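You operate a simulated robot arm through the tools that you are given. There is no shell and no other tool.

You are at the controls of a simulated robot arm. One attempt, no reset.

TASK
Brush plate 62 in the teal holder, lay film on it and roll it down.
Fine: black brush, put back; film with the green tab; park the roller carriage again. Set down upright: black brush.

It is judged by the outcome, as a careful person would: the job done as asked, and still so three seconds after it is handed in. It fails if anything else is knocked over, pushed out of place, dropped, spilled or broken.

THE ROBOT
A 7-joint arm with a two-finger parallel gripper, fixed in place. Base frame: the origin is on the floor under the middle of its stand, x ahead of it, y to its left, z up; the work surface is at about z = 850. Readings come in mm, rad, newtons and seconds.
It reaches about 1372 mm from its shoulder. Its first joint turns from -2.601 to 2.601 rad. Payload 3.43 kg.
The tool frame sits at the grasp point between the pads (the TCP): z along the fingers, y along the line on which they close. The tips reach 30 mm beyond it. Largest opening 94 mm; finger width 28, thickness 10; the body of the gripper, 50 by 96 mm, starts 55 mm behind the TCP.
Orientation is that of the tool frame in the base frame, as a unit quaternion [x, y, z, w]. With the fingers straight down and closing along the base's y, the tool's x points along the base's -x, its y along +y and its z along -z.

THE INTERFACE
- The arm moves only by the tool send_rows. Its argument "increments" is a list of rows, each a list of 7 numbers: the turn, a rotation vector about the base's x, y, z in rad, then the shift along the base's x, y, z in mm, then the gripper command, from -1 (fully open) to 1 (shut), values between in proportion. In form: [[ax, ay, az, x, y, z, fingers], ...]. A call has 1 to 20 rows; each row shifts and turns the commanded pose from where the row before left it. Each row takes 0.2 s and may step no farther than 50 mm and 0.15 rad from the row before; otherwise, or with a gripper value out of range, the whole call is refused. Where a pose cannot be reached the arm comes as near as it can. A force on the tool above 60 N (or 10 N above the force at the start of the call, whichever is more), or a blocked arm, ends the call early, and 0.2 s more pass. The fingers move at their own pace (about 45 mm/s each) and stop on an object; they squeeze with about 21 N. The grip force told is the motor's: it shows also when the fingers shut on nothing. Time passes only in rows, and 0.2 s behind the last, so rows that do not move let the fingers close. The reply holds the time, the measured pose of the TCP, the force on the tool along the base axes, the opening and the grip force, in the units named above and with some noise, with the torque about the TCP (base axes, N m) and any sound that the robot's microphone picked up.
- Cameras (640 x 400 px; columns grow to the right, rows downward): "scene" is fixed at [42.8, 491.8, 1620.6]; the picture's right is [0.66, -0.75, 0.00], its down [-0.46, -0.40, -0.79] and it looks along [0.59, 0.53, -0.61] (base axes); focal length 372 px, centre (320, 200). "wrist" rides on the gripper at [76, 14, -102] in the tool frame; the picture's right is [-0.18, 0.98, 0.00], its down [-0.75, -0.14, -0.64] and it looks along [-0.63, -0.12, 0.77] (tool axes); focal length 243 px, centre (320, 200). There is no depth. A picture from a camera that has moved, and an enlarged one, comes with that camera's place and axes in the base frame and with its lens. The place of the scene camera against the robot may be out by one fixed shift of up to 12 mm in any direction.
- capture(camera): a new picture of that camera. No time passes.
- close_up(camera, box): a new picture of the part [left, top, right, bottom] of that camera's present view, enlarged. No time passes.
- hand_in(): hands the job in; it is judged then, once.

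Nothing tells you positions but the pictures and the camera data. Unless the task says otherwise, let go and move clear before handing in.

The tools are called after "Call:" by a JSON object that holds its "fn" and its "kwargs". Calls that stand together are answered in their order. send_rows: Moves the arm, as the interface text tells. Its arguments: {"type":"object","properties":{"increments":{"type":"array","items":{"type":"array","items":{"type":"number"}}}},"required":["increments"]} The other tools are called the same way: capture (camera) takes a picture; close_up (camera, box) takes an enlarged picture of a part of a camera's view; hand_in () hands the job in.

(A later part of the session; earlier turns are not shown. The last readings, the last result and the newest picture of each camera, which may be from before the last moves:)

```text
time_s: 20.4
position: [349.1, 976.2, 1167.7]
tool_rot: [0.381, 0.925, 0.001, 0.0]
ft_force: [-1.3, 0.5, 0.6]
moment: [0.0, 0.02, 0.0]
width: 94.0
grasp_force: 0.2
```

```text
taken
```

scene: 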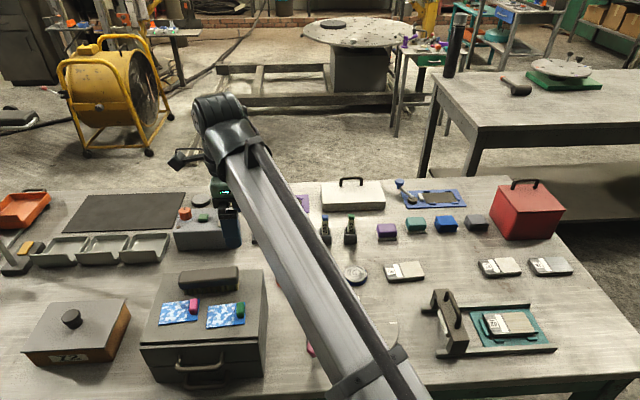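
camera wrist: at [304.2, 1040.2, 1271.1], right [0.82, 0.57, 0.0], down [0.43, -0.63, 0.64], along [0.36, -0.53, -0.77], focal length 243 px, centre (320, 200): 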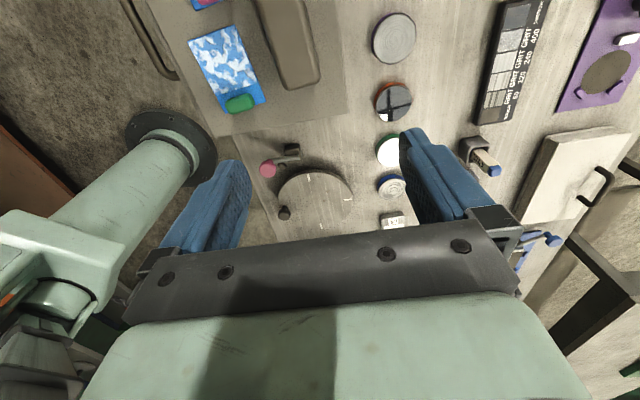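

Call:
{"fn": "send_rows", "kwargs": {"increments": [[0, 0, 0, -34, 35, 0, -1], [0, 0, 0, -34, 35, 0, -1], [0, 0, 0, -20, 20, 0, -1], [0, 0, 0, 0, 0, 0, -1]]}}

Call:
{"fn": "capture", "kwargs": {"camera": "wrist"}}

Call:
{"fn": "capture", "kwargs": {"camera": "scene"}}

```text
time_s: 21.4
position: [258.2, 1065.2, 1168.8]
tool_rot: [0.381, 0.924, 0.0, -0.001]
ft_force: [0.1, 0.5, 0.0]
moment: [0.0, -0.01, 0.03]
width: 93.8
grasp_force: 0.1
```

```text
taken
camera wrist: at [214.4, 1129.5, 1271.9], right [0.82, 0.57, 0.0], down [0.43, -0.63, 0.64], along [0.36, -0.53, -0.77], focal length 243 px, centre (320, 200)
```

wrist: 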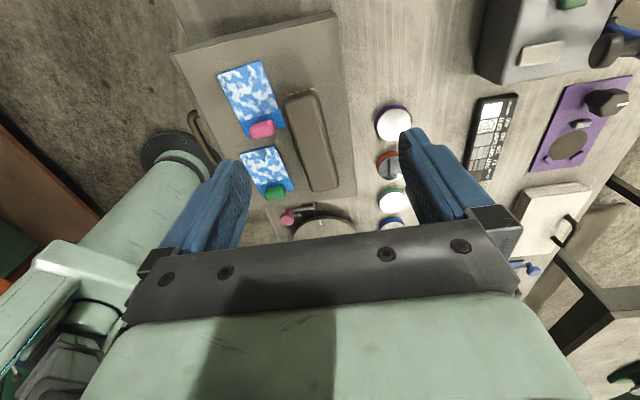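

```text
taken
```

scene: 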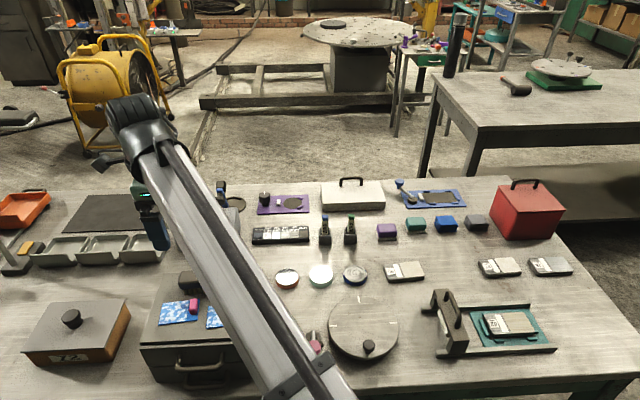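

Call:
{"fn": "close_up", "kwargs": {"camera": "wrist", "box": [170, 50, 362, 170]}}

Call:
{"fn": "close_up", "kwargs": {"camera": "wrist", "box": [200, 100, 360, 200]}}

```text
3.33 times, centred on (266, 110) of wrist
camera zoom: at [214.4, 1129.5, 1271.9], right [0.82, 0.57, 0.0], down [0.43, -0.63, 0.64], along [0.36, -0.53, -0.77], focal length 809 px, centre (500, 500)
```

zoom: 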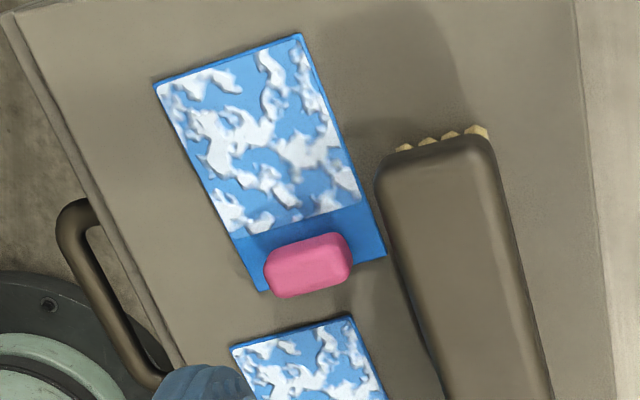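

```text
4.00 times, centred on (280, 150) of wrist
camera zoom: at [214.4, 1129.5, 1271.9], right [0.82, 0.57, 0.0], down [0.43, -0.63, 0.64], along [0.36, -0.53, -0.77], focal length 970 px, centre (480, 400)
```

zoom: 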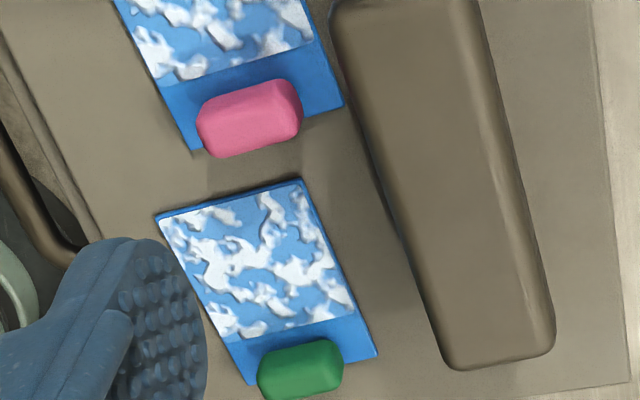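

The brush is about 113 mm long at about (282, 1019), with its top near z ≈ 1030 and the cabinet top near z ≈ 988. I'll move over it and lower for a better look.

Call:
{"fn": "send_rows", "kwargs": {"increments": [[0, 0, 0.025, 11.8, -23.3, -20, -1], [0, 0, 0.025, 11.8, -23.3, -20, -1], [0, 0, 0, 0, 0, -18, -1], [0, 0, 0, 0, 0, 0, -1]]}}

Call:
{"fn": "capture", "kwargs": {"camera": "wrist"}}

Call:
{"fn": "close_up", "kwargs": {"camera": "wrist", "box": [240, 20, 400, 120]}}

Call:
{"fn": "close_up", "kwargs": {"camera": "wrist", "box": [240, 120, 400, 220]}}

```text
time_s: 22.4
position: [282.7, 1018.1, 1111.1]
tool_rot: [0.359, 0.933, 0.0, 0.0]
ft_force: [0.2, 0.3, -0.2]
moment: [0.01, 0.03, 0.0]
width: 94.0
grasp_force: 0.1
```

```text
taken
camera wrist: at [235.4, 1079.6, 1213.8], right [0.79, 0.61, 0.0], down [0.47, -0.61, 0.64], along [0.39, -0.51, -0.77], focal length 243 px, centre (320, 200)
```

wrist: 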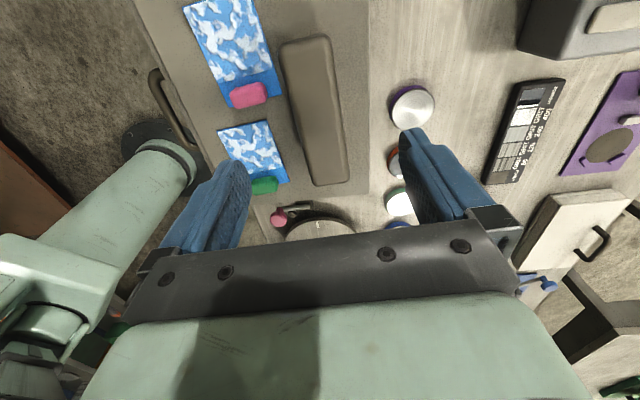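

```text
4.00 times, centred on (320, 70) of wrist
camera zoom: at [235.4, 1079.6, 1213.8], right [0.79, 0.61, 0.0], down [0.47, -0.61, 0.64], along [0.39, -0.51, -0.77], focal length 970 px, centre (320, 720)
```

zoom: 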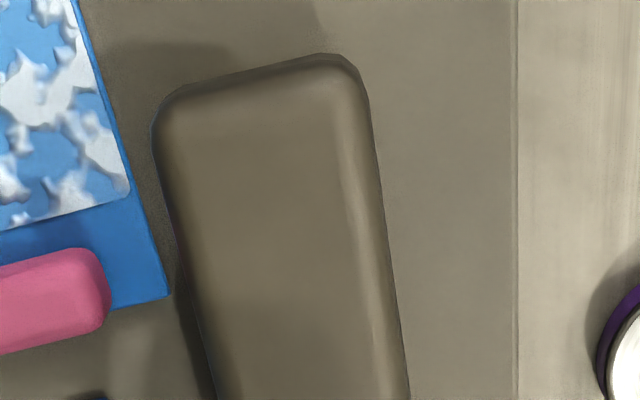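

```text
4.00 times, centred on (320, 170) of wrist
camera zoom: at [235.4, 1079.6, 1213.8], right [0.79, 0.61, 0.0], down [0.47, -0.61, 0.64], along [0.39, -0.51, -0.77], focal length 970 px, centre (320, 320)
```

zoom: 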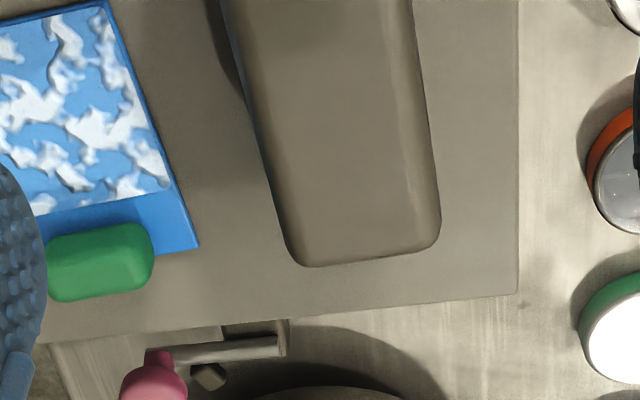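

The brush lies centred under the gripper (119 × 36 mm, aligned). I'll narrow the fingers to about 60 mm to stay off the films and descend around the body.

Call:
{"fn": "send_rows", "kwargs": {"increments": [[0, 0, 0.005, 0.9, -1.2, -20, -0.28], [0, 0, 0, 0, 0, -20, -0.28], [0, 0, 0, 0, 0, -15, -0.28], [0, 0, 0, 0, 0, 0, -0.28]]}}

Call:
{"fn": "capture", "kwargs": {"camera": "wrist"}}

Call:
{"fn": "close_up", "kwargs": {"camera": "scene", "box": [140, 230, 300, 330]}}

```text
time_s: 23.4
position: [283.3, 1016.7, 1055.6]
tool_rot: [0.357, 0.934, 0.0, 0.0]
ft_force: [-0.1, 0.6, 0.0]
moment: [0.03, -0.01, 0.03]
width: 60.2
grasp_force: 0.1
```

```text
taken
camera wrist: at [235.7, 1078.2, 1157.8], right [0.79, 0.61, 0.0], down [0.47, -0.61, 0.64], along [0.39, -0.51, -0.77], focal length 243 px, centre (320, 200)
```

wrist: 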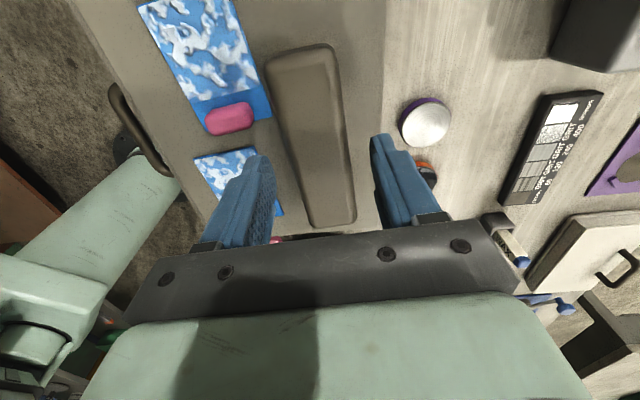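

```text
4.00 times, centred on (220, 280) of scene
camera zoom: at [42.8, 491.8, 1620.6], right [0.66, -0.75, 0.0], down [-0.46, -0.4, -0.79], along [0.59, 0.53, -0.61], focal length 1490 px, centre (720, -120)
```

zoom: 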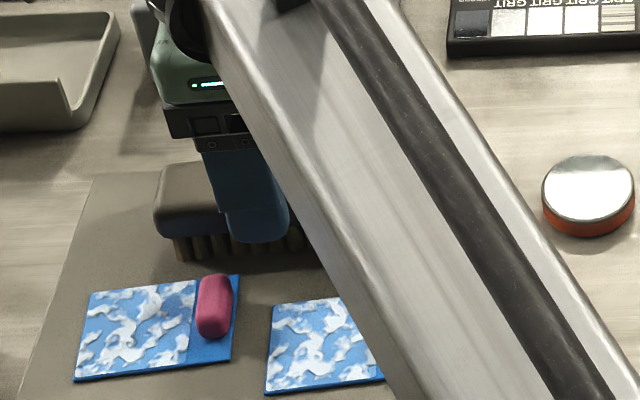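

Call:
{"fn": "send_rows", "kwargs": {"increments": [[0, 0, 0, 0, 0, -10, -0.28], [0, 0, 0, 0, 0, -8, -0.28], [0, 0, 0, 0, 0, 0, -0.28]]}}

Call:
{"fn": "close_up", "kwargs": {"camera": "scene", "box": [160, 255, 256, 315]}}

Call:
{"fn": "capture", "kwargs": {"camera": "wrist"}}

```text
time_s: 24.2
position: [284.4, 1015.9, 1036.2]
tool_rot: [0.356, 0.935, 0.0, 0.001]
ft_force: [0.5, 0.4, 0.6]
moment: [0.0, 0.0, 0.04]
width: 60.4
grasp_force: 0.1
```

```text
6.67 times, centred on (208, 285) of scene
camera zoom: at [42.8, 491.8, 1620.6], right [0.66, -0.75, 0.0], down [-0.46, -0.4, -0.79], along [0.59, 0.53, -0.61], focal length 2483 px, centre (1067, -367)
```

zoom: 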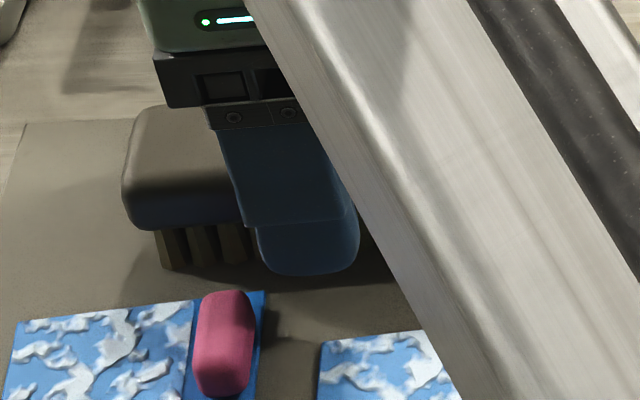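

```text
taken
camera wrist: at [236.1, 1078.4, 1139.7], right [0.79, 0.61, 0.0], down [0.47, -0.61, 0.64], along [0.39, -0.51, -0.77], focal length 243 px, centre (320, 200)
```

wrist: 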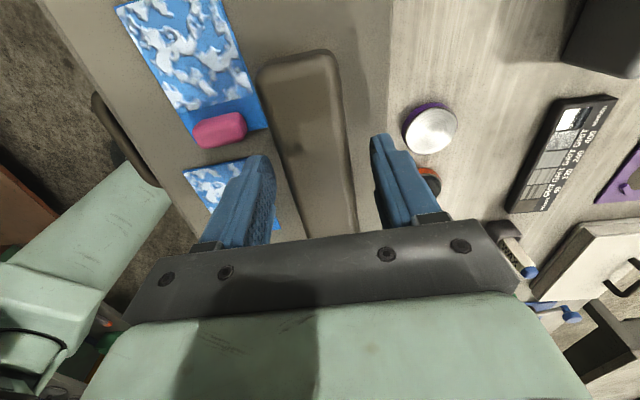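

Call:
{"fn": "send_rows", "kwargs": {"increments": [[0, 0, 0, 0, 0, 6, -0.28], [0, 0, 0, 0, 0, 0, -0.28], [0, 0, 0, 0, 0, 0, 1], [0, 0, 0, 0, 0, 0, 1], [0, 0, 0, 0, 0, 0, 1], [0, 0, 0, 0, 0, 0, 1], [0, 0, 0, 0, 0, 0, 1]]}}

Call:
{"fn": "capture", "kwargs": {"camera": "wrist"}}

Call:
{"fn": "close_up", "kwargs": {"camera": "scene", "box": [160, 255, 256, 315]}}

```text
time_s: 25.8
position: [283.3, 1016.3, 1044.0]
tool_rot: [0.357, 0.934, 0.001, 0.0]
ft_force: [0.3, 1.0, -0.9]
moment: [0.0, 0.0, -0.01]
width: 37.5
grasp_force: 20.5
```

```text
taken
camera wrist: at [236.1, 1078.2, 1146.2], right [0.79, 0.61, 0.0], down [0.47, -0.61, 0.64], along [0.39, -0.51, -0.77], focal length 243 px, centre (320, 200)
```

wrist: 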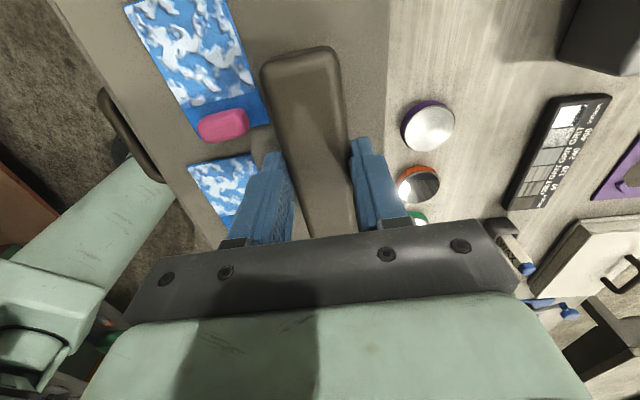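

```text
6.67 times, centred on (208, 285) of scene
camera zoom: at [42.8, 491.8, 1620.6], right [0.66, -0.75, 0.0], down [-0.46, -0.4, -0.79], along [0.59, 0.53, -0.61], focal length 2483 px, centre (1067, -367)
```

zoom: 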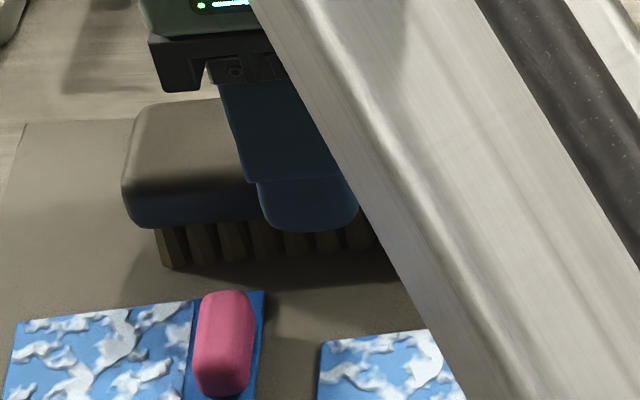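

The brush is gripped at its body (37.5 mm). I'll lift it straight up, carry it high back to the holder, and turn to line up with the plate.

Call:
{"fn": "send_rows", "kwargs": {"increments": [[0, 0, 0, 0, 0, 20, 1], [0, 0, 0, 0, 0, 40, 1], [0, 0, 0, 0, 0, 45, 1], [0, 0, 0, 0, 0, 25, 1], [0, 0, -0.014, 31.26, -36.1, 0, 1], [0, 0, -0.014, 31.26, -36.1, 0, 1], [0, 0, -0.014, 31.26, -36.1, 0, 1], [0, 0, -0.014, 31.26, -36.1, 0, 1], [0, 0, 0, 31.26, -36.1, 0, 1], [0, 0, 0, 31.26, -36.1, 0, 1], [0, 0, 0, 31.26, -36.1, 0, 1], [0, 0, 0, 31.26, -36.1, 0, 1], [0, 0, 0, 31.26, -36.1, 0, 1], [0, 0, 0, 31.26, -36.1, 0, 1], [0, 0, 0, 31.26, -36.1, 0, 1], [0, 0, 0, 31.26, -36.1, 0, 1], [0, 0, 0, 31.26, -36.1, 0, 1], [0, 0, 0, 31.26, -36.1, 0, 1], [0, 0, 0, 0, 0, 0, 1]]}}

Call:
{"fn": "capture", "kwargs": {"camera": "wrist"}}

Call:
{"fn": "capture", "kwargs": {"camera": "scene"}}

```text
time_s: 29.8
position: [723.9, 509.3, 1172.5]
tool_rot: [0.382, 0.924, 0.0, 0.0]
ft_force: [0.0, 0.0, -2.0]
moment: [-0.02, 0.01, 0.02]
width: 37.5
grasp_force: 21.2
```

```text
taken
camera wrist: at [678.3, 573.8, 1275.4], right [0.82, 0.57, 0.0], down [0.43, -0.63, 0.64], along [0.36, -0.53, -0.77], focal length 243 px, centre (320, 200)
```

wrist: 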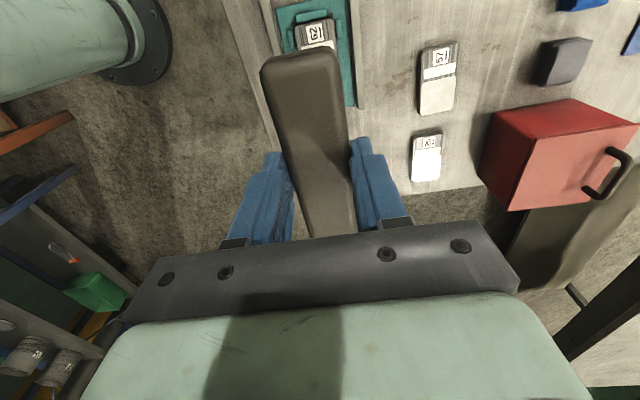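

```text
taken
```

scene: 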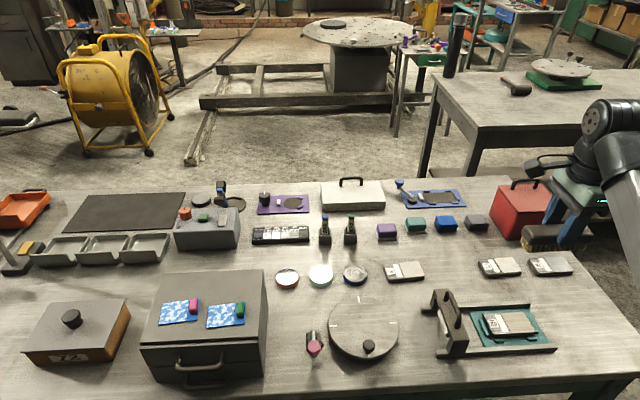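

Call:
{"fn": "send_rows", "kwargs": {"increments": [[0, 0, 0, -2, 1.5, -40, 1], [0, 0, 0, 0, 0, -45, 1], [0, 0, 0, 0, 0, -45, 1], [0, 0, 0, 0, 0, -45, 1], [0, 0, 0, 0, 0, -35, 1], [0, 0, 0, 0, 0, 0, 1]]}}

Call:
{"fn": "close_up", "kwargs": {"camera": "scene", "box": [420, 270, 580, 370]}}

Call:
{"fn": "capture", "kwargs": {"camera": "wrist"}}

```text
time_s: 31.2
position: [721.2, 512.0, 962.4]
tool_rot: [0.382, 0.924, 0.0, 0.001]
ft_force: [0.2, -0.3, -1.0]
moment: [-0.02, 0.0, 0.01]
width: 37.1
grasp_force: 20.8
```

```text
4.00 times, centred on (500, 320) of scene
camera zoom: at [42.8, 491.8, 1620.6], right [0.66, -0.75, 0.0], down [-0.46, -0.4, -0.79], along [0.59, 0.53, -0.61], focal length 1490 px, centre (-400, -280)
```

zoom: 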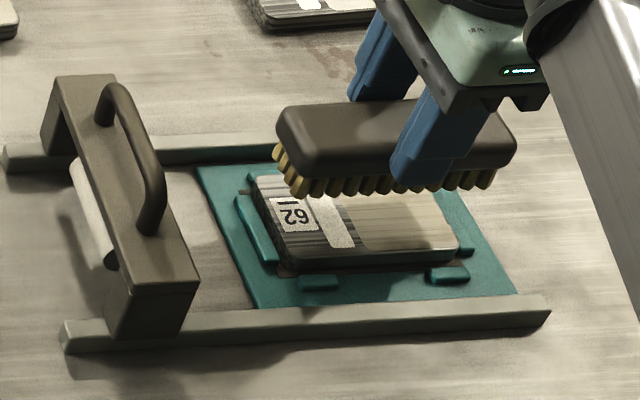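

```text
taken
camera wrist: at [676.7, 576.6, 1066.3], right [0.82, 0.57, 0.0], down [0.43, -0.63, 0.64], along [0.36, -0.53, -0.77], focal length 243 px, centre (320, 200)
```

wrist: 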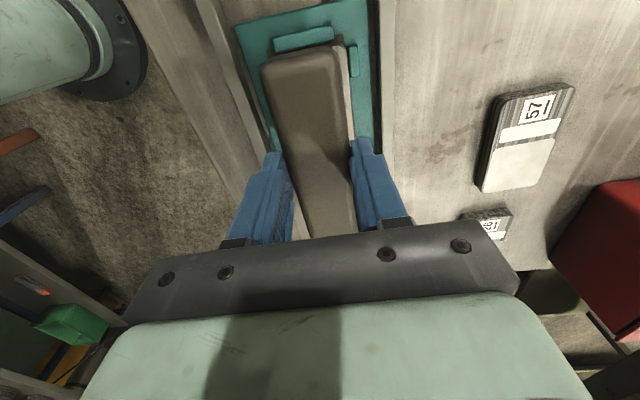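

Call:
{"fn": "send_rows", "kwargs": {"increments": [[0, 0, 0, -7.8, -7.8, -20, 1], [0, 0, 0, 0, 0, -10, 1], [0, 0, 0, 0, 0, -3, 1], [0, 0, 0, 0, 0, 0, 1]]}}

Call:
{"fn": "close_up", "kwargs": {"camera": "scene", "box": [460, 295, 556, 355]}}

```text
time_s: 32.2
position: [712.1, 504.7, 931.1]
tool_rot: [0.382, 0.924, 0.0, 0.0]
ft_force: [-0.9, -0.3, -1.7]
moment: [-0.02, -0.01, -0.02]
width: 37.5
grasp_force: 20.8
```

```text
6.67 times, centred on (508, 325) of scene
camera zoom: at [42.8, 491.8, 1620.6], right [0.66, -0.75, 0.0], down [-0.46, -0.4, -0.79], along [0.59, 0.53, -0.61], focal length 2483 px, centre (-933, -633)
```

zoom: 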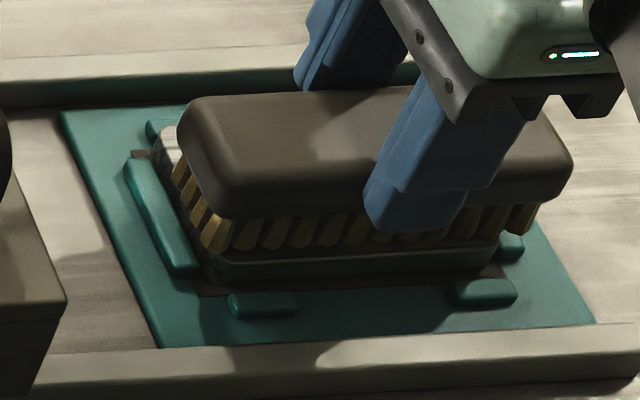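

Call:
{"fn": "send_rows", "kwargs": {"increments": [[0, 0, 0, 0, 0, -2, 1], [0, 0, 0, 0, 0, -2, 1], [0, 0, 0, 0, 0, 0, 1]]}}

Call:
{"fn": "send_rows", "kwargs": {"increments": [[0, 0, 0, 0, 0, -1, 1], [0, 0, 0, 0, 0, 0, 1]]}}

```text
time_s: 33.0
position: [714.1, 504.7, 926.0]
tool_rot: [0.382, 0.924, 0.0, 0.0]
ft_force: [0.5, -0.2, 0.1]
moment: [-0.05, 0.02, -0.02]
width: 37.6
grasp_force: 21.3
```

```text
time_s: 33.6
position: [713.3, 504.6, 925.2]
tool_rot: [0.382, 0.924, -0.001, 0.0]
ft_force: [0.6, -0.5, -0.9]
moment: [-0.02, -0.05, -0.02]
width: 37.3
grasp_force: 21.4
```

Call:
{"fn": "send_rows", "kwargs": {"increments": [[0, 0, 0, 0, 0, -1, 1], [0, 0, 0, 0, 0, 0, 1]]}}

Call:
{"fn": "send_rows", "kwargs": {"increments": [[0, 0, 0, 0, 0, -1, 1], [0, 0, 0, 0, 0, 0, 1]]}}

Call:
{"fn": "close_up", "kwargs": {"camera": "scene", "box": [460, 295, 556, 355]}}

```text
time_s: 34.2
position: [712.6, 504.6, 926.2]
tool_rot: [0.381, 0.925, 0.001, 0.0]
ft_force: [0.7, 0.9, 16.0]
moment: [-0.01, 0.03, 0.02]
width: 37.6
grasp_force: 20.8
```

```text
time_s: 34.8
position: [712.0, 505.0, 923.8]
tool_rot: [0.381, 0.924, 0.001, 0.001]
ft_force: [1.5, 2.0, 19.4]
moment: [0.04, -0.09, 0.02]
width: 37.6
grasp_force: 21.0
```

```text
6.67 times, centred on (508, 325) of scene
camera zoom: at [42.8, 491.8, 1620.6], right [0.66, -0.75, 0.0], down [-0.46, -0.4, -0.79], along [0.59, 0.53, -0.61], focal length 2483 px, centre (-933, -633)
```

zoom: 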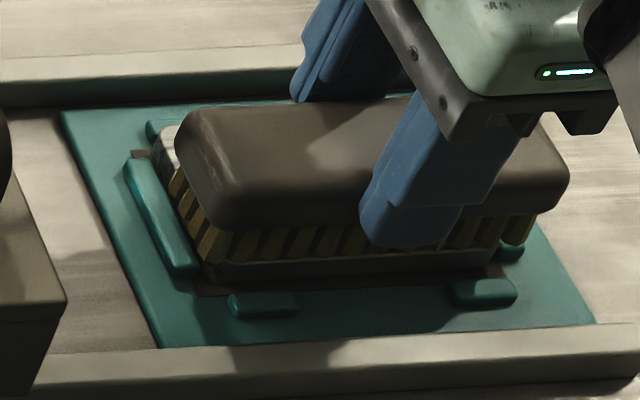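

Bristles are in contact with the plate at about 16–19 N; I'll ease up slightly and make strokes along the plate at this edge.

Call:
{"fn": "send_rows", "kwargs": {"increments": [[0, 0, 0, 0, 0, 0.7, 1], [0, 0, 0, 7, -7, 0, 1], [0, 0, 0, 7, -7, 0, 1], [0, 0, 0, -7, 7, 0, 1], [0, 0, 0, -7, 7, 0, 1], [0, 0, 0, -7, 7, 0, 1], [0, 0, 0, -7, 7, 0, 1]]}}

Call:
{"fn": "close_up", "kwargs": {"camera": "scene", "box": [440, 285, 568, 365]}}

```text
time_s: 36.4
position: [698.8, 517.5, 923.2]
tool_rot: [0.382, 0.924, 0.0, -0.001]
ft_force: [-0.2, -0.6, -0.9]
moment: [-0.04, -0.01, 0.0]
width: 37.6
grasp_force: 20.9
```

```text
5.00 times, centred on (504, 325) of scene
camera zoom: at [42.8, 491.8, 1620.6], right [0.66, -0.75, 0.0], down [-0.46, -0.4, -0.79], along [0.59, 0.53, -0.61], focal length 1862 px, centre (-600, -425)
```

zoom: 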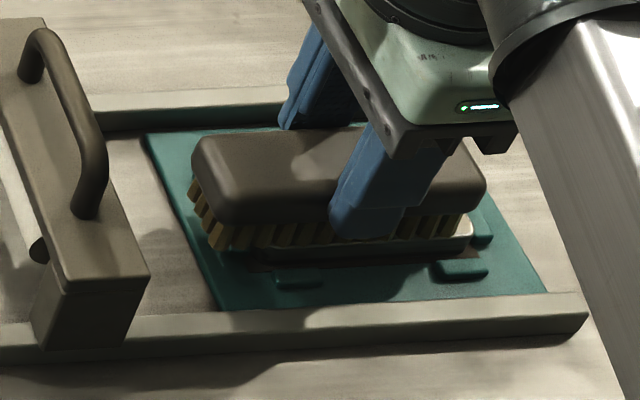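

Call:
{"fn": "send_rows", "kwargs": {"increments": [[0, 0, 0, 0, 0, -0.6, 1], [0, 0, 0, 0, 0, 0, 1]]}}

Call:
{"fn": "send_rows", "kwargs": {"increments": [[0, 0, 0, 7, -7, 0, 1], [0, 0, 0, 7, -7, 0, 1]]}}

```text
time_s: 37.0
position: [699.3, 516.9, 923.9]
tool_rot: [0.381, 0.924, 0.0, 0.0]
ft_force: [-0.8, -2.5, 7.4]
moment: [-0.17, 0.0, -0.02]
width: 37.2
grasp_force: 20.9
```

```text
time_s: 37.6
position: [710.7, 505.7, 924.4]
tool_rot: [0.381, 0.924, 0.0, 0.0]
ft_force: [-2.0, 1.1, 4.2]
moment: [0.09, 0.03, -0.02]
width: 37.5
grasp_force: 20.8
```

Call:
{"fn": "send_rows", "kwargs": {"increments": [[0, 0, 0, 7, -7, 0, 1], [0, 0, 0, 7, -7, 0, 1], [0, 0, 0, -7, 7, 0, 1], [0, 0, 0, -7, 7, 0, 1], [0, 0, 0, -7, 7, 0, 1], [0, 0, 0, -7, 7, 0, 1]]}}

Call:
{"fn": "send_rows", "kwargs": {"increments": [[0, 0, 0, 3.9, 3.9, 0, 1], [0, 0, 0, 3.9, 3.9, 0, 1], [0, 0, 0, 7, -7, 0, 1], [0, 0, 0, 7, -7, 0, 1]]}}

Call:
{"fn": "close_up", "kwargs": {"camera": "scene", "box": [440, 285, 568, 365]}}

```text
time_s: 39.0
position: [698.5, 517.5, 924.2]
tool_rot: [0.382, 0.924, 0.0, 0.001]
ft_force: [0.5, -0.9, 2.6]
moment: [-0.15, -0.13, 0.0]
width: 37.4
grasp_force: 20.9
```

```text
time_s: 40.0
position: [720.6, 509.9, 923.2]
tool_rot: [0.382, 0.924, 0.0, 0.001]
ft_force: [0.1, -0.3, -1.0]
moment: [-0.06, -0.01, 0.02]
width: 37.5
grasp_force: 21.2
```

```text
5.00 times, centred on (504, 325) of scene
camera zoom: at [42.8, 491.8, 1620.6], right [0.66, -0.75, 0.0], down [-0.46, -0.4, -0.79], along [0.59, 0.53, -0.61], focal length 1862 px, centre (-600, -425)
```

zoom: 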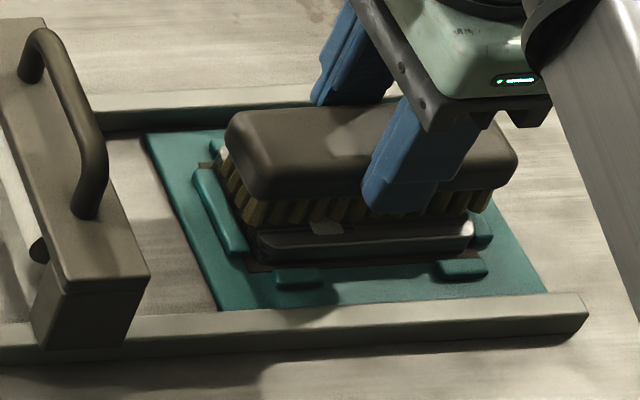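

Call:
{"fn": "send_rows", "kwargs": {"increments": [[0, 0, 0, 0, 0, -0.7, 1], [0, 0, 0, 0, 0, 0, 1]]}}

Call:
{"fn": "send_rows", "kwargs": {"increments": [[0, 0, 0, 7, -7, 0, 1], [0, 0, 0, 7, -7, 0, 1], [0, 0, 0, -7, 7, 0, 1], [0, 0, 0, -7, 7, 0, 1]]}}

```text
time_s: 40.6
position: [720.3, 511.4, 924.4]
tool_rot: [0.381, 0.924, 0.0, -0.001]
ft_force: [0.2, -0.3, 0.5]
moment: [0.02, -0.02, 0.01]
width: 37.3
grasp_force: 21.0
```

```text
time_s: 41.6
position: [720.5, 513.0, 923.7]
tool_rot: [0.382, 0.924, -0.001, 0.0]
ft_force: [0.3, -1.7, 3.1]
moment: [0.01, 0.07, -0.01]
width: 37.2
grasp_force: 20.9
```

Call:
{"fn": "send_rows", "kwargs": {"increments": [[0, 0, 0, 0, 0, -0.4, 1], [0, 0, 0, -7, 7, 0, 1], [0, 0, 0, -7, 7, 0, 1], [0, 0, 0, 7, -7, 0, 1], [0, 0, 0, 7, -7, 0, 1]]}}

Call:
{"fn": "send_rows", "kwargs": {"increments": [[0, 0, 0, 7, -7, 0, 1], [0, 0, 0, 7, -7, 0, 1], [0, 0, 0, -7, 7, 0, 1], [0, 0, 0, -7, 7, 0, 1]]}}

Call:
{"fn": "send_rows", "kwargs": {"increments": [[0, 0, 0, 3.9, 3.9, 0, 1], [0, 0, 0, 3.9, 3.9, 0, 1], [0, 0, 0, 0, 0, 0, 1]]}}

Call:
{"fn": "close_up", "kwargs": {"camera": "scene", "box": [440, 285, 568, 365]}}

```text
time_s: 42.8
position: [720.5, 511.5, 924.0]
tool_rot: [0.382, 0.924, 0.0, 0.0]
ft_force: [-1.6, 1.3, 3.7]
moment: [-0.02, -0.03, 0.01]
width: 37.3
grasp_force: 20.9
```

```text
time_s: 43.8
position: [720.8, 511.7, 923.2]
tool_rot: [0.382, 0.924, 0.0, 0.001]
ft_force: [3.0, -3.3, 9.6]
moment: [0.08, 0.16, 0.02]
width: 37.5
grasp_force: 21.2
```

```text
time_s: 44.6
position: [728.4, 519.9, 922.9]
tool_rot: [0.382, 0.924, 0.0, 0.0]
ft_force: [-3.2, -3.5, 10.8]
moment: [-0.15, 0.09, 0.01]
width: 37.5
grasp_force: 20.9
```

```text
5.00 times, centred on (504, 325) of scene
camera zoom: at [42.8, 491.8, 1620.6], right [0.66, -0.75, 0.0], down [-0.46, -0.4, -0.79], along [0.59, 0.53, -0.61], focal length 1862 px, centre (-600, -425)
```

zoom: 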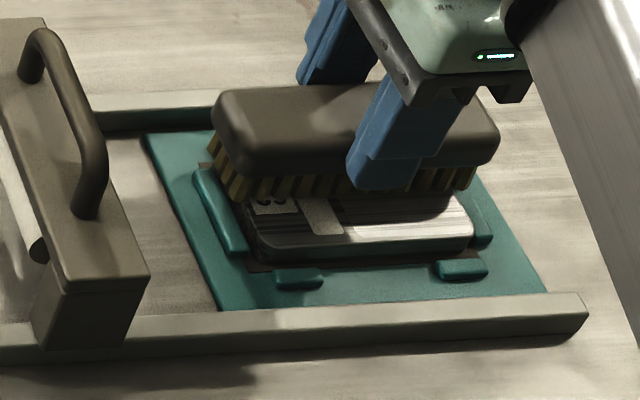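

Call:
{"fn": "send_rows", "kwargs": {"increments": [[0, 0, 0, 7, -7, 0, 1], [0, 0, 0, 7, -7, 0, 1], [0, 0, 0, -7, 7, 0, 1], [0, 0, 0, -7, 7, 0, 1], [0, 0, 0, -7, 7, 0, 1], [0, 0, 0, -7, 7, 0, 1]]}}

Call:
{"fn": "send_rows", "kwargs": {"increments": [[0, 0, 0, 7, -7, 0, 1], [0, 0, 0, 7, -7, 0, 1], [0, 0, 0, 7, -7, 0, 1], [0, 0, 0, 7, -7, 0, 1], [0, 0, 0, -7, 7, 0, 1], [0, 0, 0, -7, 7, 0, 1]]}}

Call:
{"fn": "send_rows", "kwargs": {"increments": [[0, 0, 0, 0, 0, 4, 1], [0, 0, 0, 0, 0, 16, 1], [0, 0, 0, 20, 20, 10, 1], [0, 0, 0, 20, 20, 10, 1], [0, 0, 0, 0, 0, 0, 1]]}}

Call:
{"fn": "close_up", "kwargs": {"camera": "scene", "box": [440, 285, 568, 365]}}

Call:
{"fn": "capture", "kwargs": {"camera": "wrist"}}

```text
time_s: 46.0
position: [715.2, 534.4, 922.7]
tool_rot: [0.382, 0.924, 0.0, -0.001]
ft_force: [0.4, -1.6, 0.0]
moment: [-0.03, -0.04, -0.02]
width: 37.4
grasp_force: 20.9
```

```text
time_s: 47.4
position: [729.5, 519.3, 923.6]
tool_rot: [0.382, 0.924, 0.0, 0.0]
ft_force: [-0.7, 0.8, 0.1]
moment: [0.0, 0.01, 0.01]
width: 37.2
grasp_force: 21.1
```

```text
time_s: 48.6
position: [769.9, 558.9, 961.9]
tool_rot: [0.382, 0.924, 0.0, 0.0]
ft_force: [0.4, -0.1, -1.4]
moment: [0.02, -0.02, -0.04]
width: 37.5
grasp_force: 21.2
```

```text
5.00 times, centred on (504, 325) of scene
camera zoom: at [42.8, 491.8, 1620.6], right [0.66, -0.75, 0.0], down [-0.46, -0.4, -0.79], along [0.59, 0.53, -0.61], focal length 1862 px, centre (-600, -425)
```

zoom: 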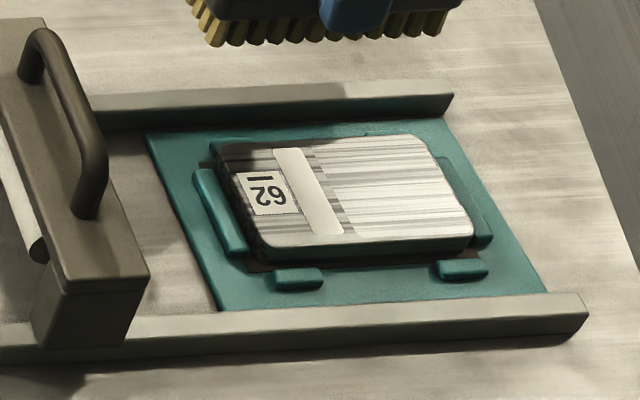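

```text
taken
camera wrist: at [725.1, 623.2, 1065.2], right [0.82, 0.57, 0.0], down [0.43, -0.63, 0.64], along [0.36, -0.53, -0.77], focal length 243 px, centre (320, 200)
```

wrist: 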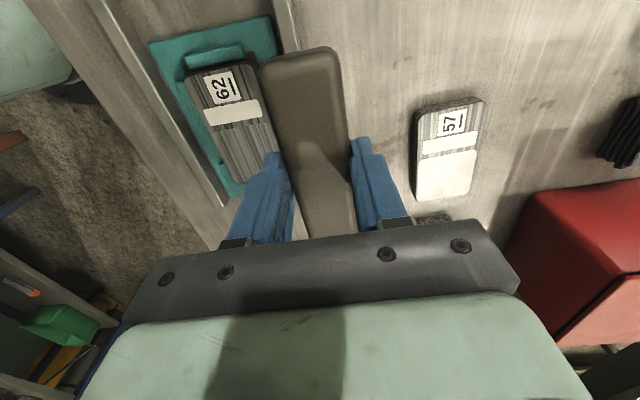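

Call:
{"fn": "close_up", "kwargs": {"camera": "scene", "box": [478, 300, 542, 340]}}

Call:
{"fn": "close_up", "kwargs": {"camera": "wrist", "box": [150, 50, 310, 150]}}

```text
10.00 times, centred on (510, 320) of scene
camera zoom: at [42.8, 491.8, 1620.6], right [0.66, -0.75, 0.0], down [-0.46, -0.4, -0.79], along [0.59, 0.53, -0.61], focal length 3724 px, centre (-1580, -1000)
```

zoom: 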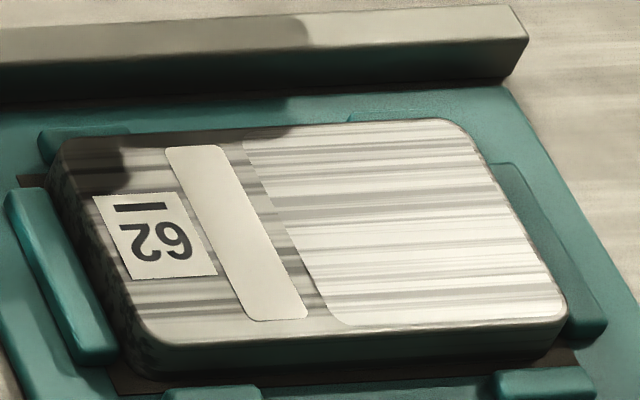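

```text
4.00 times, centred on (230, 100) of wrist
camera zoom: at [725.1, 623.2, 1065.2], right [0.82, 0.57, 0.0], down [0.43, -0.63, 0.64], along [0.36, -0.53, -0.77], focal length 970 px, centre (680, 600)
```

zoom: 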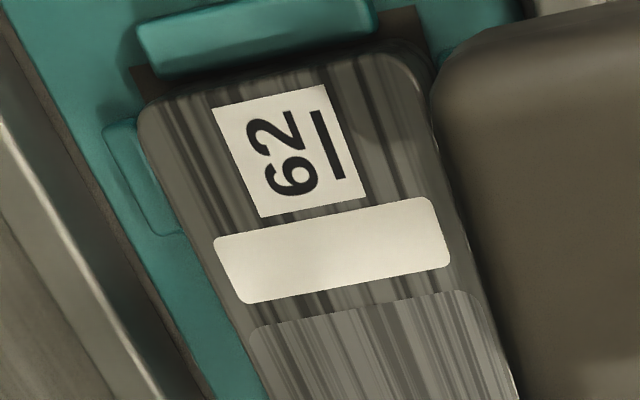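

The coating on the plate has changed from beige to bare striped metal. I'll shift sideways to inspect the whole patch.

Call:
{"fn": "send_rows", "kwargs": {"increments": [[0, 0, 0, 33, 0, 30, 1], [0, 0, 0, 33, 0, 30, 1], [0, 0, 0, 0, 0, 0, 1]]}}

Call:
{"fn": "capture", "kwargs": {"camera": "wrist"}}

Call:
{"fn": "close_up", "kwargs": {"camera": "wrist", "box": [120, 40, 280, 140]}}

```text
time_s: 49.4
position: [834.8, 558.3, 1022.6]
tool_rot: [0.382, 0.924, 0.0, 0.001]
ft_force: [0.2, 0.5, -0.6]
moment: [0.01, 0.01, 0.01]
width: 37.5
grasp_force: 20.4
```

```text
taken
camera wrist: at [790.3, 622.9, 1124.5], right [0.82, 0.57, 0.0], down [0.43, -0.63, 0.64], along [0.36, -0.53, -0.77], focal length 243 px, centre (320, 200)
```

wrist: 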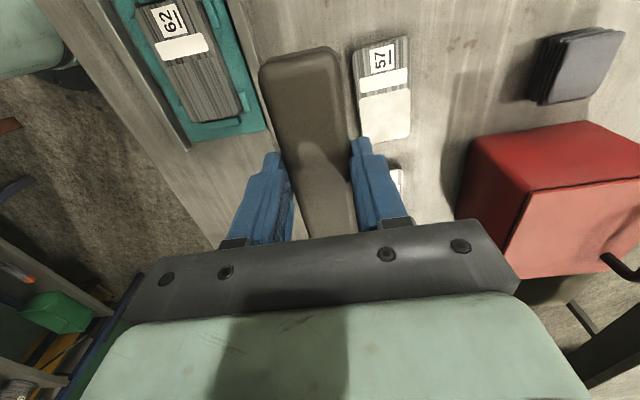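

```text
4.00 times, centred on (200, 90) of wrist
camera zoom: at [790.3, 622.9, 1124.5], right [0.82, 0.57, 0.0], down [0.43, -0.63, 0.64], along [0.36, -0.53, -0.77], focal length 970 px, centre (800, 640)
```

zoom: 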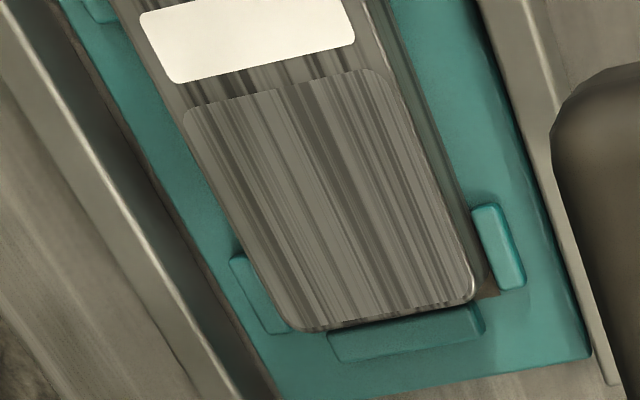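

The plate surface is fully brushed clean. Now I'll take the brush back: up, across to the cabinet, and turn back to its original angle.

Call:
{"fn": "send_rows", "kwargs": {"increments": [[0, 0, 0, 0, 0, 49, 1], [0, 0, 0, 0, 0, 49, 1], [0, 0, 0, 0, 0, 49, 1], [0, 0, 0.014, -36.8, 30.5, 0, 1], [0, 0, 0.014, -36.8, 30.5, 0, 1], [0, 0, 0.014, -36.8, 30.5, 0, 1], [0, 0, 0.014, -36.8, 30.5, 0, 1], [0, 0, 0, -36.8, 30.5, 0, 1], [0, 0, 0, -36.8, 30.5, 0, 1], [0, 0, 0, -36.8, 30.5, 0, 1], [0, 0, 0, -36.8, 30.5, 0, 1], [0, 0, 0, -36.8, 30.5, 0, 1], [0, 0, 0, -36.8, 30.5, 0, 1], [0, 0, 0, -36.8, 30.5, 0, 1], [0, 0, 0, -36.8, 30.5, 0, 1], [0, 0, 0, -36.8, 30.5, 0, 1], [0, 0, 0, -36.8, 30.5, 0, 1], [0, 0, 0, -36.8, 30.5, 0, 1], [0, 0, 0, 0, 0, 0, 1]]}}

Call:
{"fn": "capture", "kwargs": {"camera": "wrist"}}

Call:
{"fn": "close_up", "kwargs": {"camera": "scene", "box": [100, 180, 320, 318]}}

```text
time_s: 53.4
position: [280.8, 1016.6, 1167.4]
tool_rot: [0.357, 0.934, 0.0, 0.001]
ft_force: [-0.1, 0.1, -1.0]
moment: [0.01, 0.01, -0.05]
width: 37.3
grasp_force: 21.1
```

```text
taken
camera wrist: at [233.2, 1078.7, 1269.7], right [0.79, 0.61, 0.0], down [0.47, -0.61, 0.64], along [0.39, -0.51, -0.77], focal length 243 px, centre (320, 200)
```

wrist: 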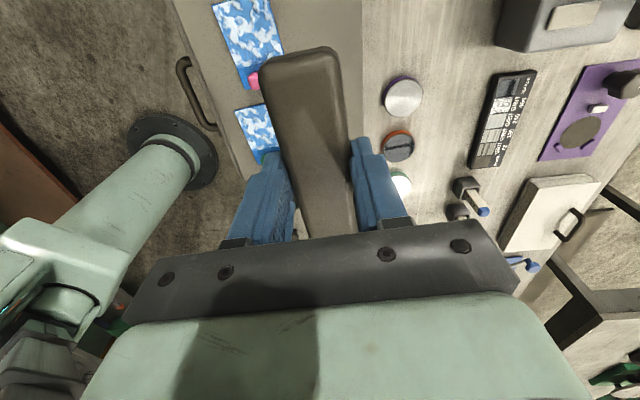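

```text
2.90 times, centred on (210, 249) of scene
camera zoom: at [42.8, 491.8, 1620.6], right [0.66, -0.75, 0.0], down [-0.46, -0.4, -0.79], along [0.59, 0.53, -0.61], focal length 1080 px, centre (639, 58)
```

zoom: 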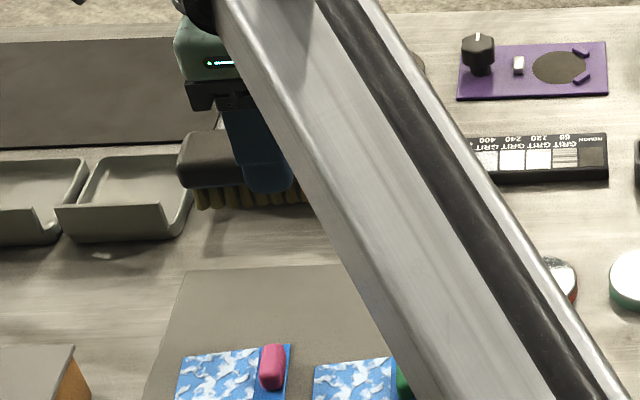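

Call:
{"fn": "send_rows", "kwargs": {"increments": [[0, 0, 0, 2.5, -0.3, -45, 1], [0, 0, 0, 0, 0, -45, 1], [0, 0, 0, 0, 0, -20, 1], [0, 0, 0, 0, 0, -5, 1], [0, 0, 0, 0, 0, 0, 1]]}}

Call:
{"fn": "close_up", "kwargs": {"camera": "scene", "box": [140, 240, 268, 320]}}

Call:
{"fn": "capture", "kwargs": {"camera": "wrist"}}

```text
time_s: 54.6
position: [285.6, 1016.0, 1053.0]
tool_rot: [0.356, 0.934, 0.0, 0.0]
ft_force: [-0.7, 0.3, -1.2]
moment: [0.03, 0.03, -0.01]
width: 37.2
grasp_force: 21.3
```

```text
5.00 times, centred on (204, 280) of scene
camera zoom: at [42.8, 491.8, 1620.6], right [0.66, -0.75, 0.0], down [-0.46, -0.4, -0.79], along [0.59, 0.53, -0.61], focal length 1862 px, centre (900, -200)
```

zoom: 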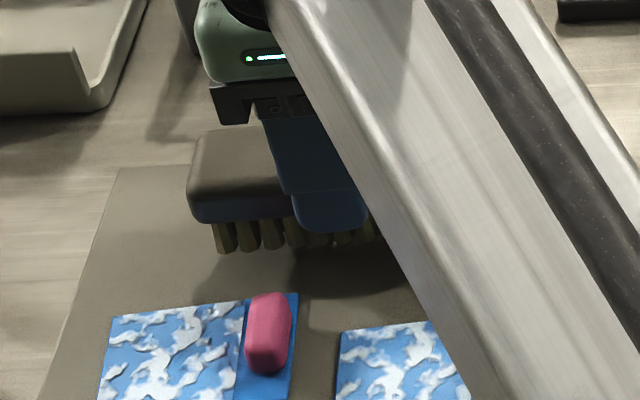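

```text
taken
camera wrist: at [237.4, 1077.7, 1155.8], right [0.79, 0.61, 0.0], down [0.47, -0.61, 0.64], along [0.39, -0.51, -0.77], focal length 243 px, centre (320, 200)
```

wrist: 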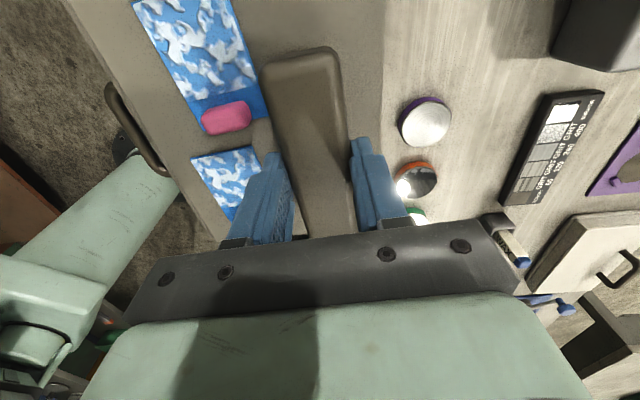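

Call:
{"fn": "send_rows", "kwargs": {"increments": [[0, 0, 0, -2, 0.3, -3, 1], [0, 0, 0, 0, 0, -3, 1], [0, 0, 0, 0, 0, 0, 1]]}}

Call:
{"fn": "send_rows", "kwargs": {"increments": [[0, 0, 0, 0, 0, -1.5, 1], [0, 0, 0, 0, 0, 0, 1]]}}

Call:
{"fn": "send_rows", "kwargs": {"increments": [[0, 0, 0, 0, 0, -1, 1], [0, 0, 0, 0, 0, 0, 1]]}}

```text
time_s: 55.4
position: [282.7, 1017.1, 1048.1]
tool_rot: [0.356, 0.934, 0.0, 0.0]
ft_force: [0.9, -0.8, -0.2]
moment: [0.0, -0.02, 0.03]
width: 37.3
grasp_force: 21.0
```

```text
time_s: 56.0
position: [283.1, 1017.4, 1047.2]
tool_rot: [0.356, 0.934, 0.0, 0.0]
ft_force: [0.2, -0.3, -0.6]
moment: [0.01, -0.03, -0.02]
width: 37.5
grasp_force: 21.2
```

```text
time_s: 56.6
position: [282.8, 1016.7, 1044.6]
tool_rot: [0.356, 0.935, 0.0, -0.001]
ft_force: [0.0, -0.1, -1.2]
moment: [-0.04, 0.03, 0.0]
width: 37.5
grasp_force: 21.2
```

Call:
{"fn": "send_rows", "kwargs": {"increments": [[0, 0, 0, 0, 0, -1, 1], [0, 0, 0, 0, 0, 0, 1]]}}

Call:
{"fn": "send_rows", "kwargs": {"increments": [[0, 0, 0, 0, 0, -0.8, 1], [0, 0, 0, 0, 0, 0, 1]]}}

```text
time_s: 57.2
position: [283.5, 1017.2, 1045.4]
tool_rot: [0.356, 0.935, 0.0, 0.0]
ft_force: [0.6, 0.0, -0.8]
moment: [-0.01, 0.0, 0.0]
width: 37.4
grasp_force: 21.2
```

```text
time_s: 57.8
position: [283.7, 1016.0, 1043.1]
tool_rot: [0.356, 0.934, 0.0, 0.0]
ft_force: [0.2, 0.4, -0.7]
moment: [0.0, -0.02, 0.0]
width: 37.5
grasp_force: 21.0
```

Call:
{"fn": "send_rows", "kwargs": {"increments": [[0, 0, 0, 0, 0, -0.8, 1], [0, 0, 0, 0, 0, 0, 1]]}}

Call:
{"fn": "send_rows", "kwargs": {"increments": [[0, 0, 0, 0, 0, -0.8, 1], [0, 0, 0, 0, 0, 0, 1]]}}

Call:
{"fn": "close_up", "kwargs": {"camera": "scene", "box": [160, 255, 256, 315]}}

```text
time_s: 58.4
position: [281.6, 1017.2, 1043.4]
tool_rot: [0.356, 0.934, 0.0, 0.0]
ft_force: [0.1, -0.1, -0.2]
moment: [-0.04, 0.04, 0.0]
width: 37.2
grasp_force: 21.8
```

```text
time_s: 59.0
position: [282.9, 1017.6, 1043.3]
tool_rot: [0.356, 0.934, 0.0, 0.0]
ft_force: [-1.7, -0.3, -1.0]
moment: [0.03, 0.01, 0.01]
width: 37.2
grasp_force: 21.0
```

```text
6.67 times, centred on (208, 285) of scene
camera zoom: at [42.8, 491.8, 1620.6], right [0.66, -0.75, 0.0], down [-0.46, -0.4, -0.79], along [0.59, 0.53, -0.61], focal length 2483 px, centre (1067, -367)
```

zoom: 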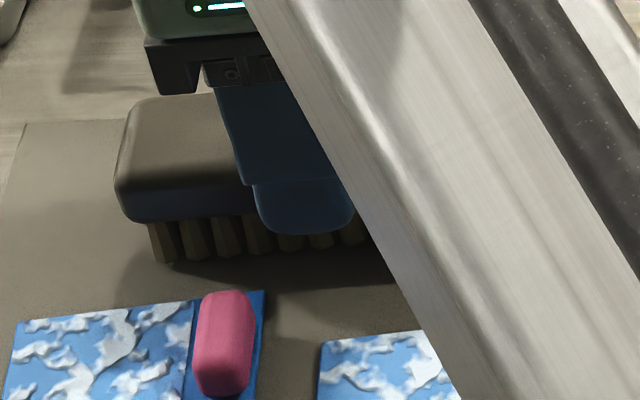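

Call:
{"fn": "send_rows", "kwargs": {"increments": [[0, 0, 0, 1.3, -1.5, -0.8, 1], [0, 0, 0, 0, 0, 0, 1]]}}

Call:
{"fn": "send_rows", "kwargs": {"increments": [[0, 0, 0, 0, 0, -0.8, 1], [0, 0, 0, 0, 0, 0, 1]]}}

Call:
{"fn": "close_up", "kwargs": {"camera": "scene", "box": [160, 255, 256, 315]}}

```text
time_s: 59.6
position: [283.9, 1014.8, 1041.9]
tool_rot: [0.356, 0.935, 0.0, 0.0]
ft_force: [0.0, 0.1, -1.1]
moment: [-0.01, 0.04, -0.01]
width: 37.6
grasp_force: 21.2
```

```text
time_s: 60.2
position: [284.5, 1016.8, 1040.0]
tool_rot: [0.356, 0.935, 0.0, 0.0]
ft_force: [0.3, -0.1, -0.7]
moment: [-0.03, -0.01, 0.01]
width: 37.4
grasp_force: 21.1
```

```text
6.67 times, centred on (208, 285) of scene
camera zoom: at [42.8, 491.8, 1620.6], right [0.66, -0.75, 0.0], down [-0.46, -0.4, -0.79], along [0.59, 0.53, -0.61], focal length 2483 px, centre (1067, -367)
```

zoom: 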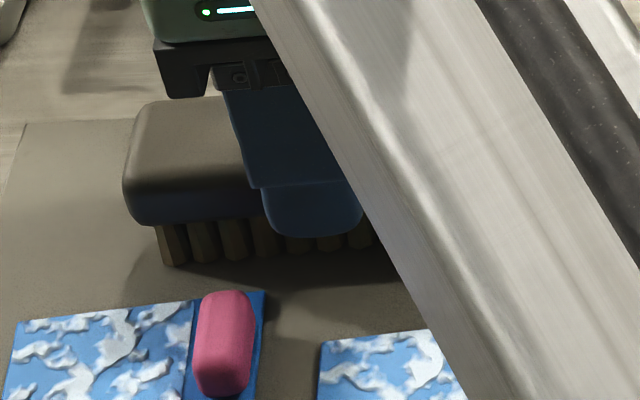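

Call:
{"fn": "send_rows", "kwargs": {"increments": [[0, 0, 0, 0, 0, -0.8, 1], [0, 0, 0, 0, 0, 0, 1]]}}

Call:
{"fn": "send_rows", "kwargs": {"increments": [[0, 0, 0, 0, 0, -0.6, 1], [0, 0, 0, 0, 0, 0, 1]]}}

```text
time_s: 60.8
position: [284.5, 1015.0, 1040.5]
tool_rot: [0.356, 0.935, 0.0, 0.001]
ft_force: [-0.5, 0.5, -1.4]
moment: [-0.01, -0.02, 0.0]
width: 37.4
grasp_force: 21.0
```

```text
time_s: 61.4
position: [285.4, 1016.4, 1040.4]
tool_rot: [0.356, 0.934, 0.0, 0.0]
ft_force: [-0.5, -0.5, 3.1]
moment: [-0.19, -0.18, -0.01]
width: 37.4
grasp_force: 21.1
```

The brush is touching down on the cabinet top upright. I'll open the fingers to about 60 mm and check it stands.

Call:
{"fn": "send_rows", "kwargs": {"increments": [[0, 0, 0, 0, 0, 0, 0.1], [0, 0, 0, 0, 0, 0, -0.1], [0, 0, 0, 0, 0, 0, -0.28], [0, 0, 0, 0, 0, 0, -0.28]]}}

Call:
{"fn": "close_up", "kwargs": {"camera": "scene", "box": [160, 255, 256, 315]}}

Call:
{"fn": "capture", "kwargs": {"camera": "wrist"}}

```text
time_s: 62.4
position: [284.7, 1017.8, 1038.6]
tool_rot: [0.356, 0.934, 0.0, 0.0]
ft_force: [-0.4, -0.6, 0.4]
moment: [-0.02, 0.01, -0.04]
width: 60.3
grasp_force: 0.0
```

```text
6.67 times, centred on (208, 285) of scene
camera zoom: at [42.8, 491.8, 1620.6], right [0.66, -0.75, 0.0], down [-0.46, -0.4, -0.79], along [0.59, 0.53, -0.61], focal length 2483 px, centre (1067, -367)
```

zoom: 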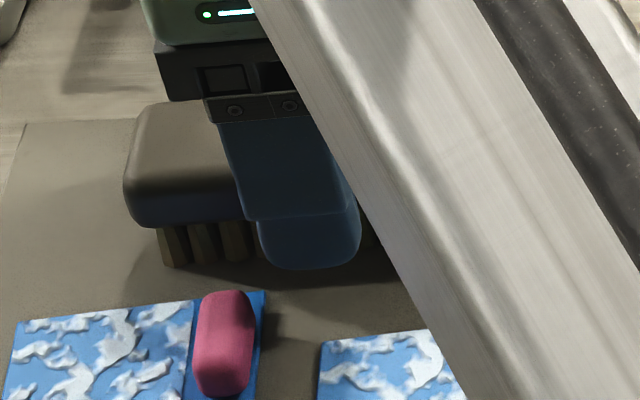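

```text
taken
camera wrist: at [236.7, 1077.9, 1142.4], right [0.79, 0.61, 0.0], down [0.47, -0.61, 0.64], along [0.39, -0.51, -0.77], focal length 243 px, centre (320, 200)
```

wrist: 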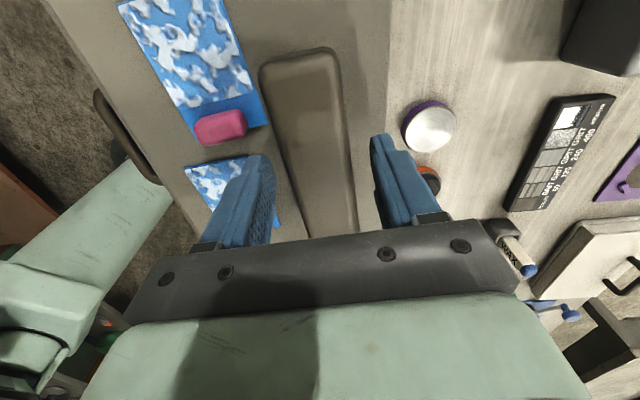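

Call:
{"fn": "send_rows", "kwargs": {"increments": [[0, 0, 0, 0, 0, 10, -0.28], [0, 0, 0, 0, 0, 25, -0.28], [0, 0, 0, 0, 0, 40, -0.28], [0, 0, 0, 0, 0, 40, -0.28], [0, 0, 0, 0, 0, 0, -0.28]]}}

Call:
{"fn": "capture", "kwargs": {"camera": "wrist"}}

Call:
{"fn": "close_up", "kwargs": {"camera": "scene", "box": [140, 240, 268, 320]}}

```text
time_s: 63.6
position: [286.0, 1017.6, 1155.4]
tool_rot: [0.356, 0.935, 0.0, 0.0]
ft_force: [-0.6, 0.4, -0.4]
moment: [-0.07, -0.01, 0.01]
width: 60.2
grasp_force: 0.1
```

```text
taken
camera wrist: at [238.1, 1077.9, 1258.2], right [0.79, 0.61, 0.0], down [0.47, -0.61, 0.64], along [0.39, -0.51, -0.77], focal length 243 px, centre (320, 200)
```

wrist: 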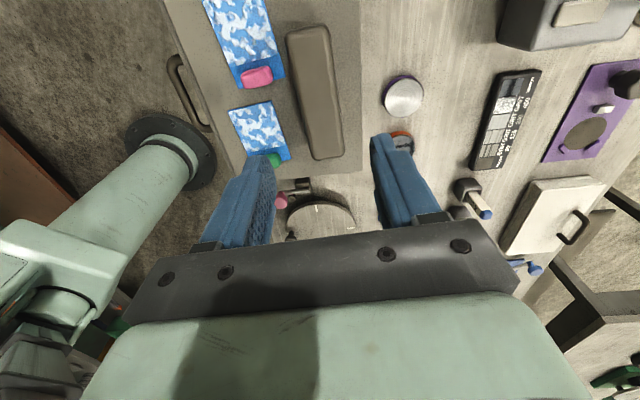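

```text
5.00 times, centred on (204, 280) of scene
camera zoom: at [42.8, 491.8, 1620.6], right [0.66, -0.75, 0.0], down [-0.46, -0.4, -0.79], along [0.59, 0.53, -0.61], focal length 1862 px, centre (900, -200)
```

zoom: 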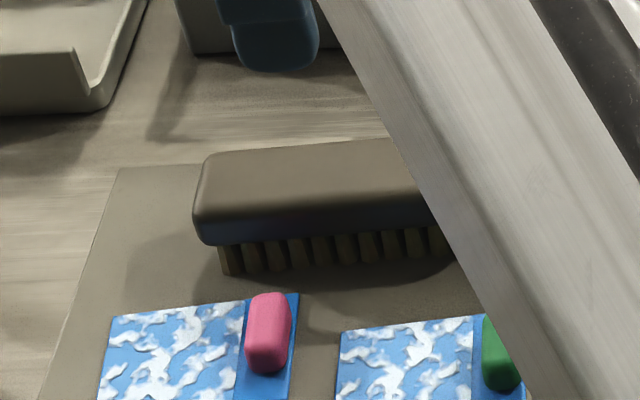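

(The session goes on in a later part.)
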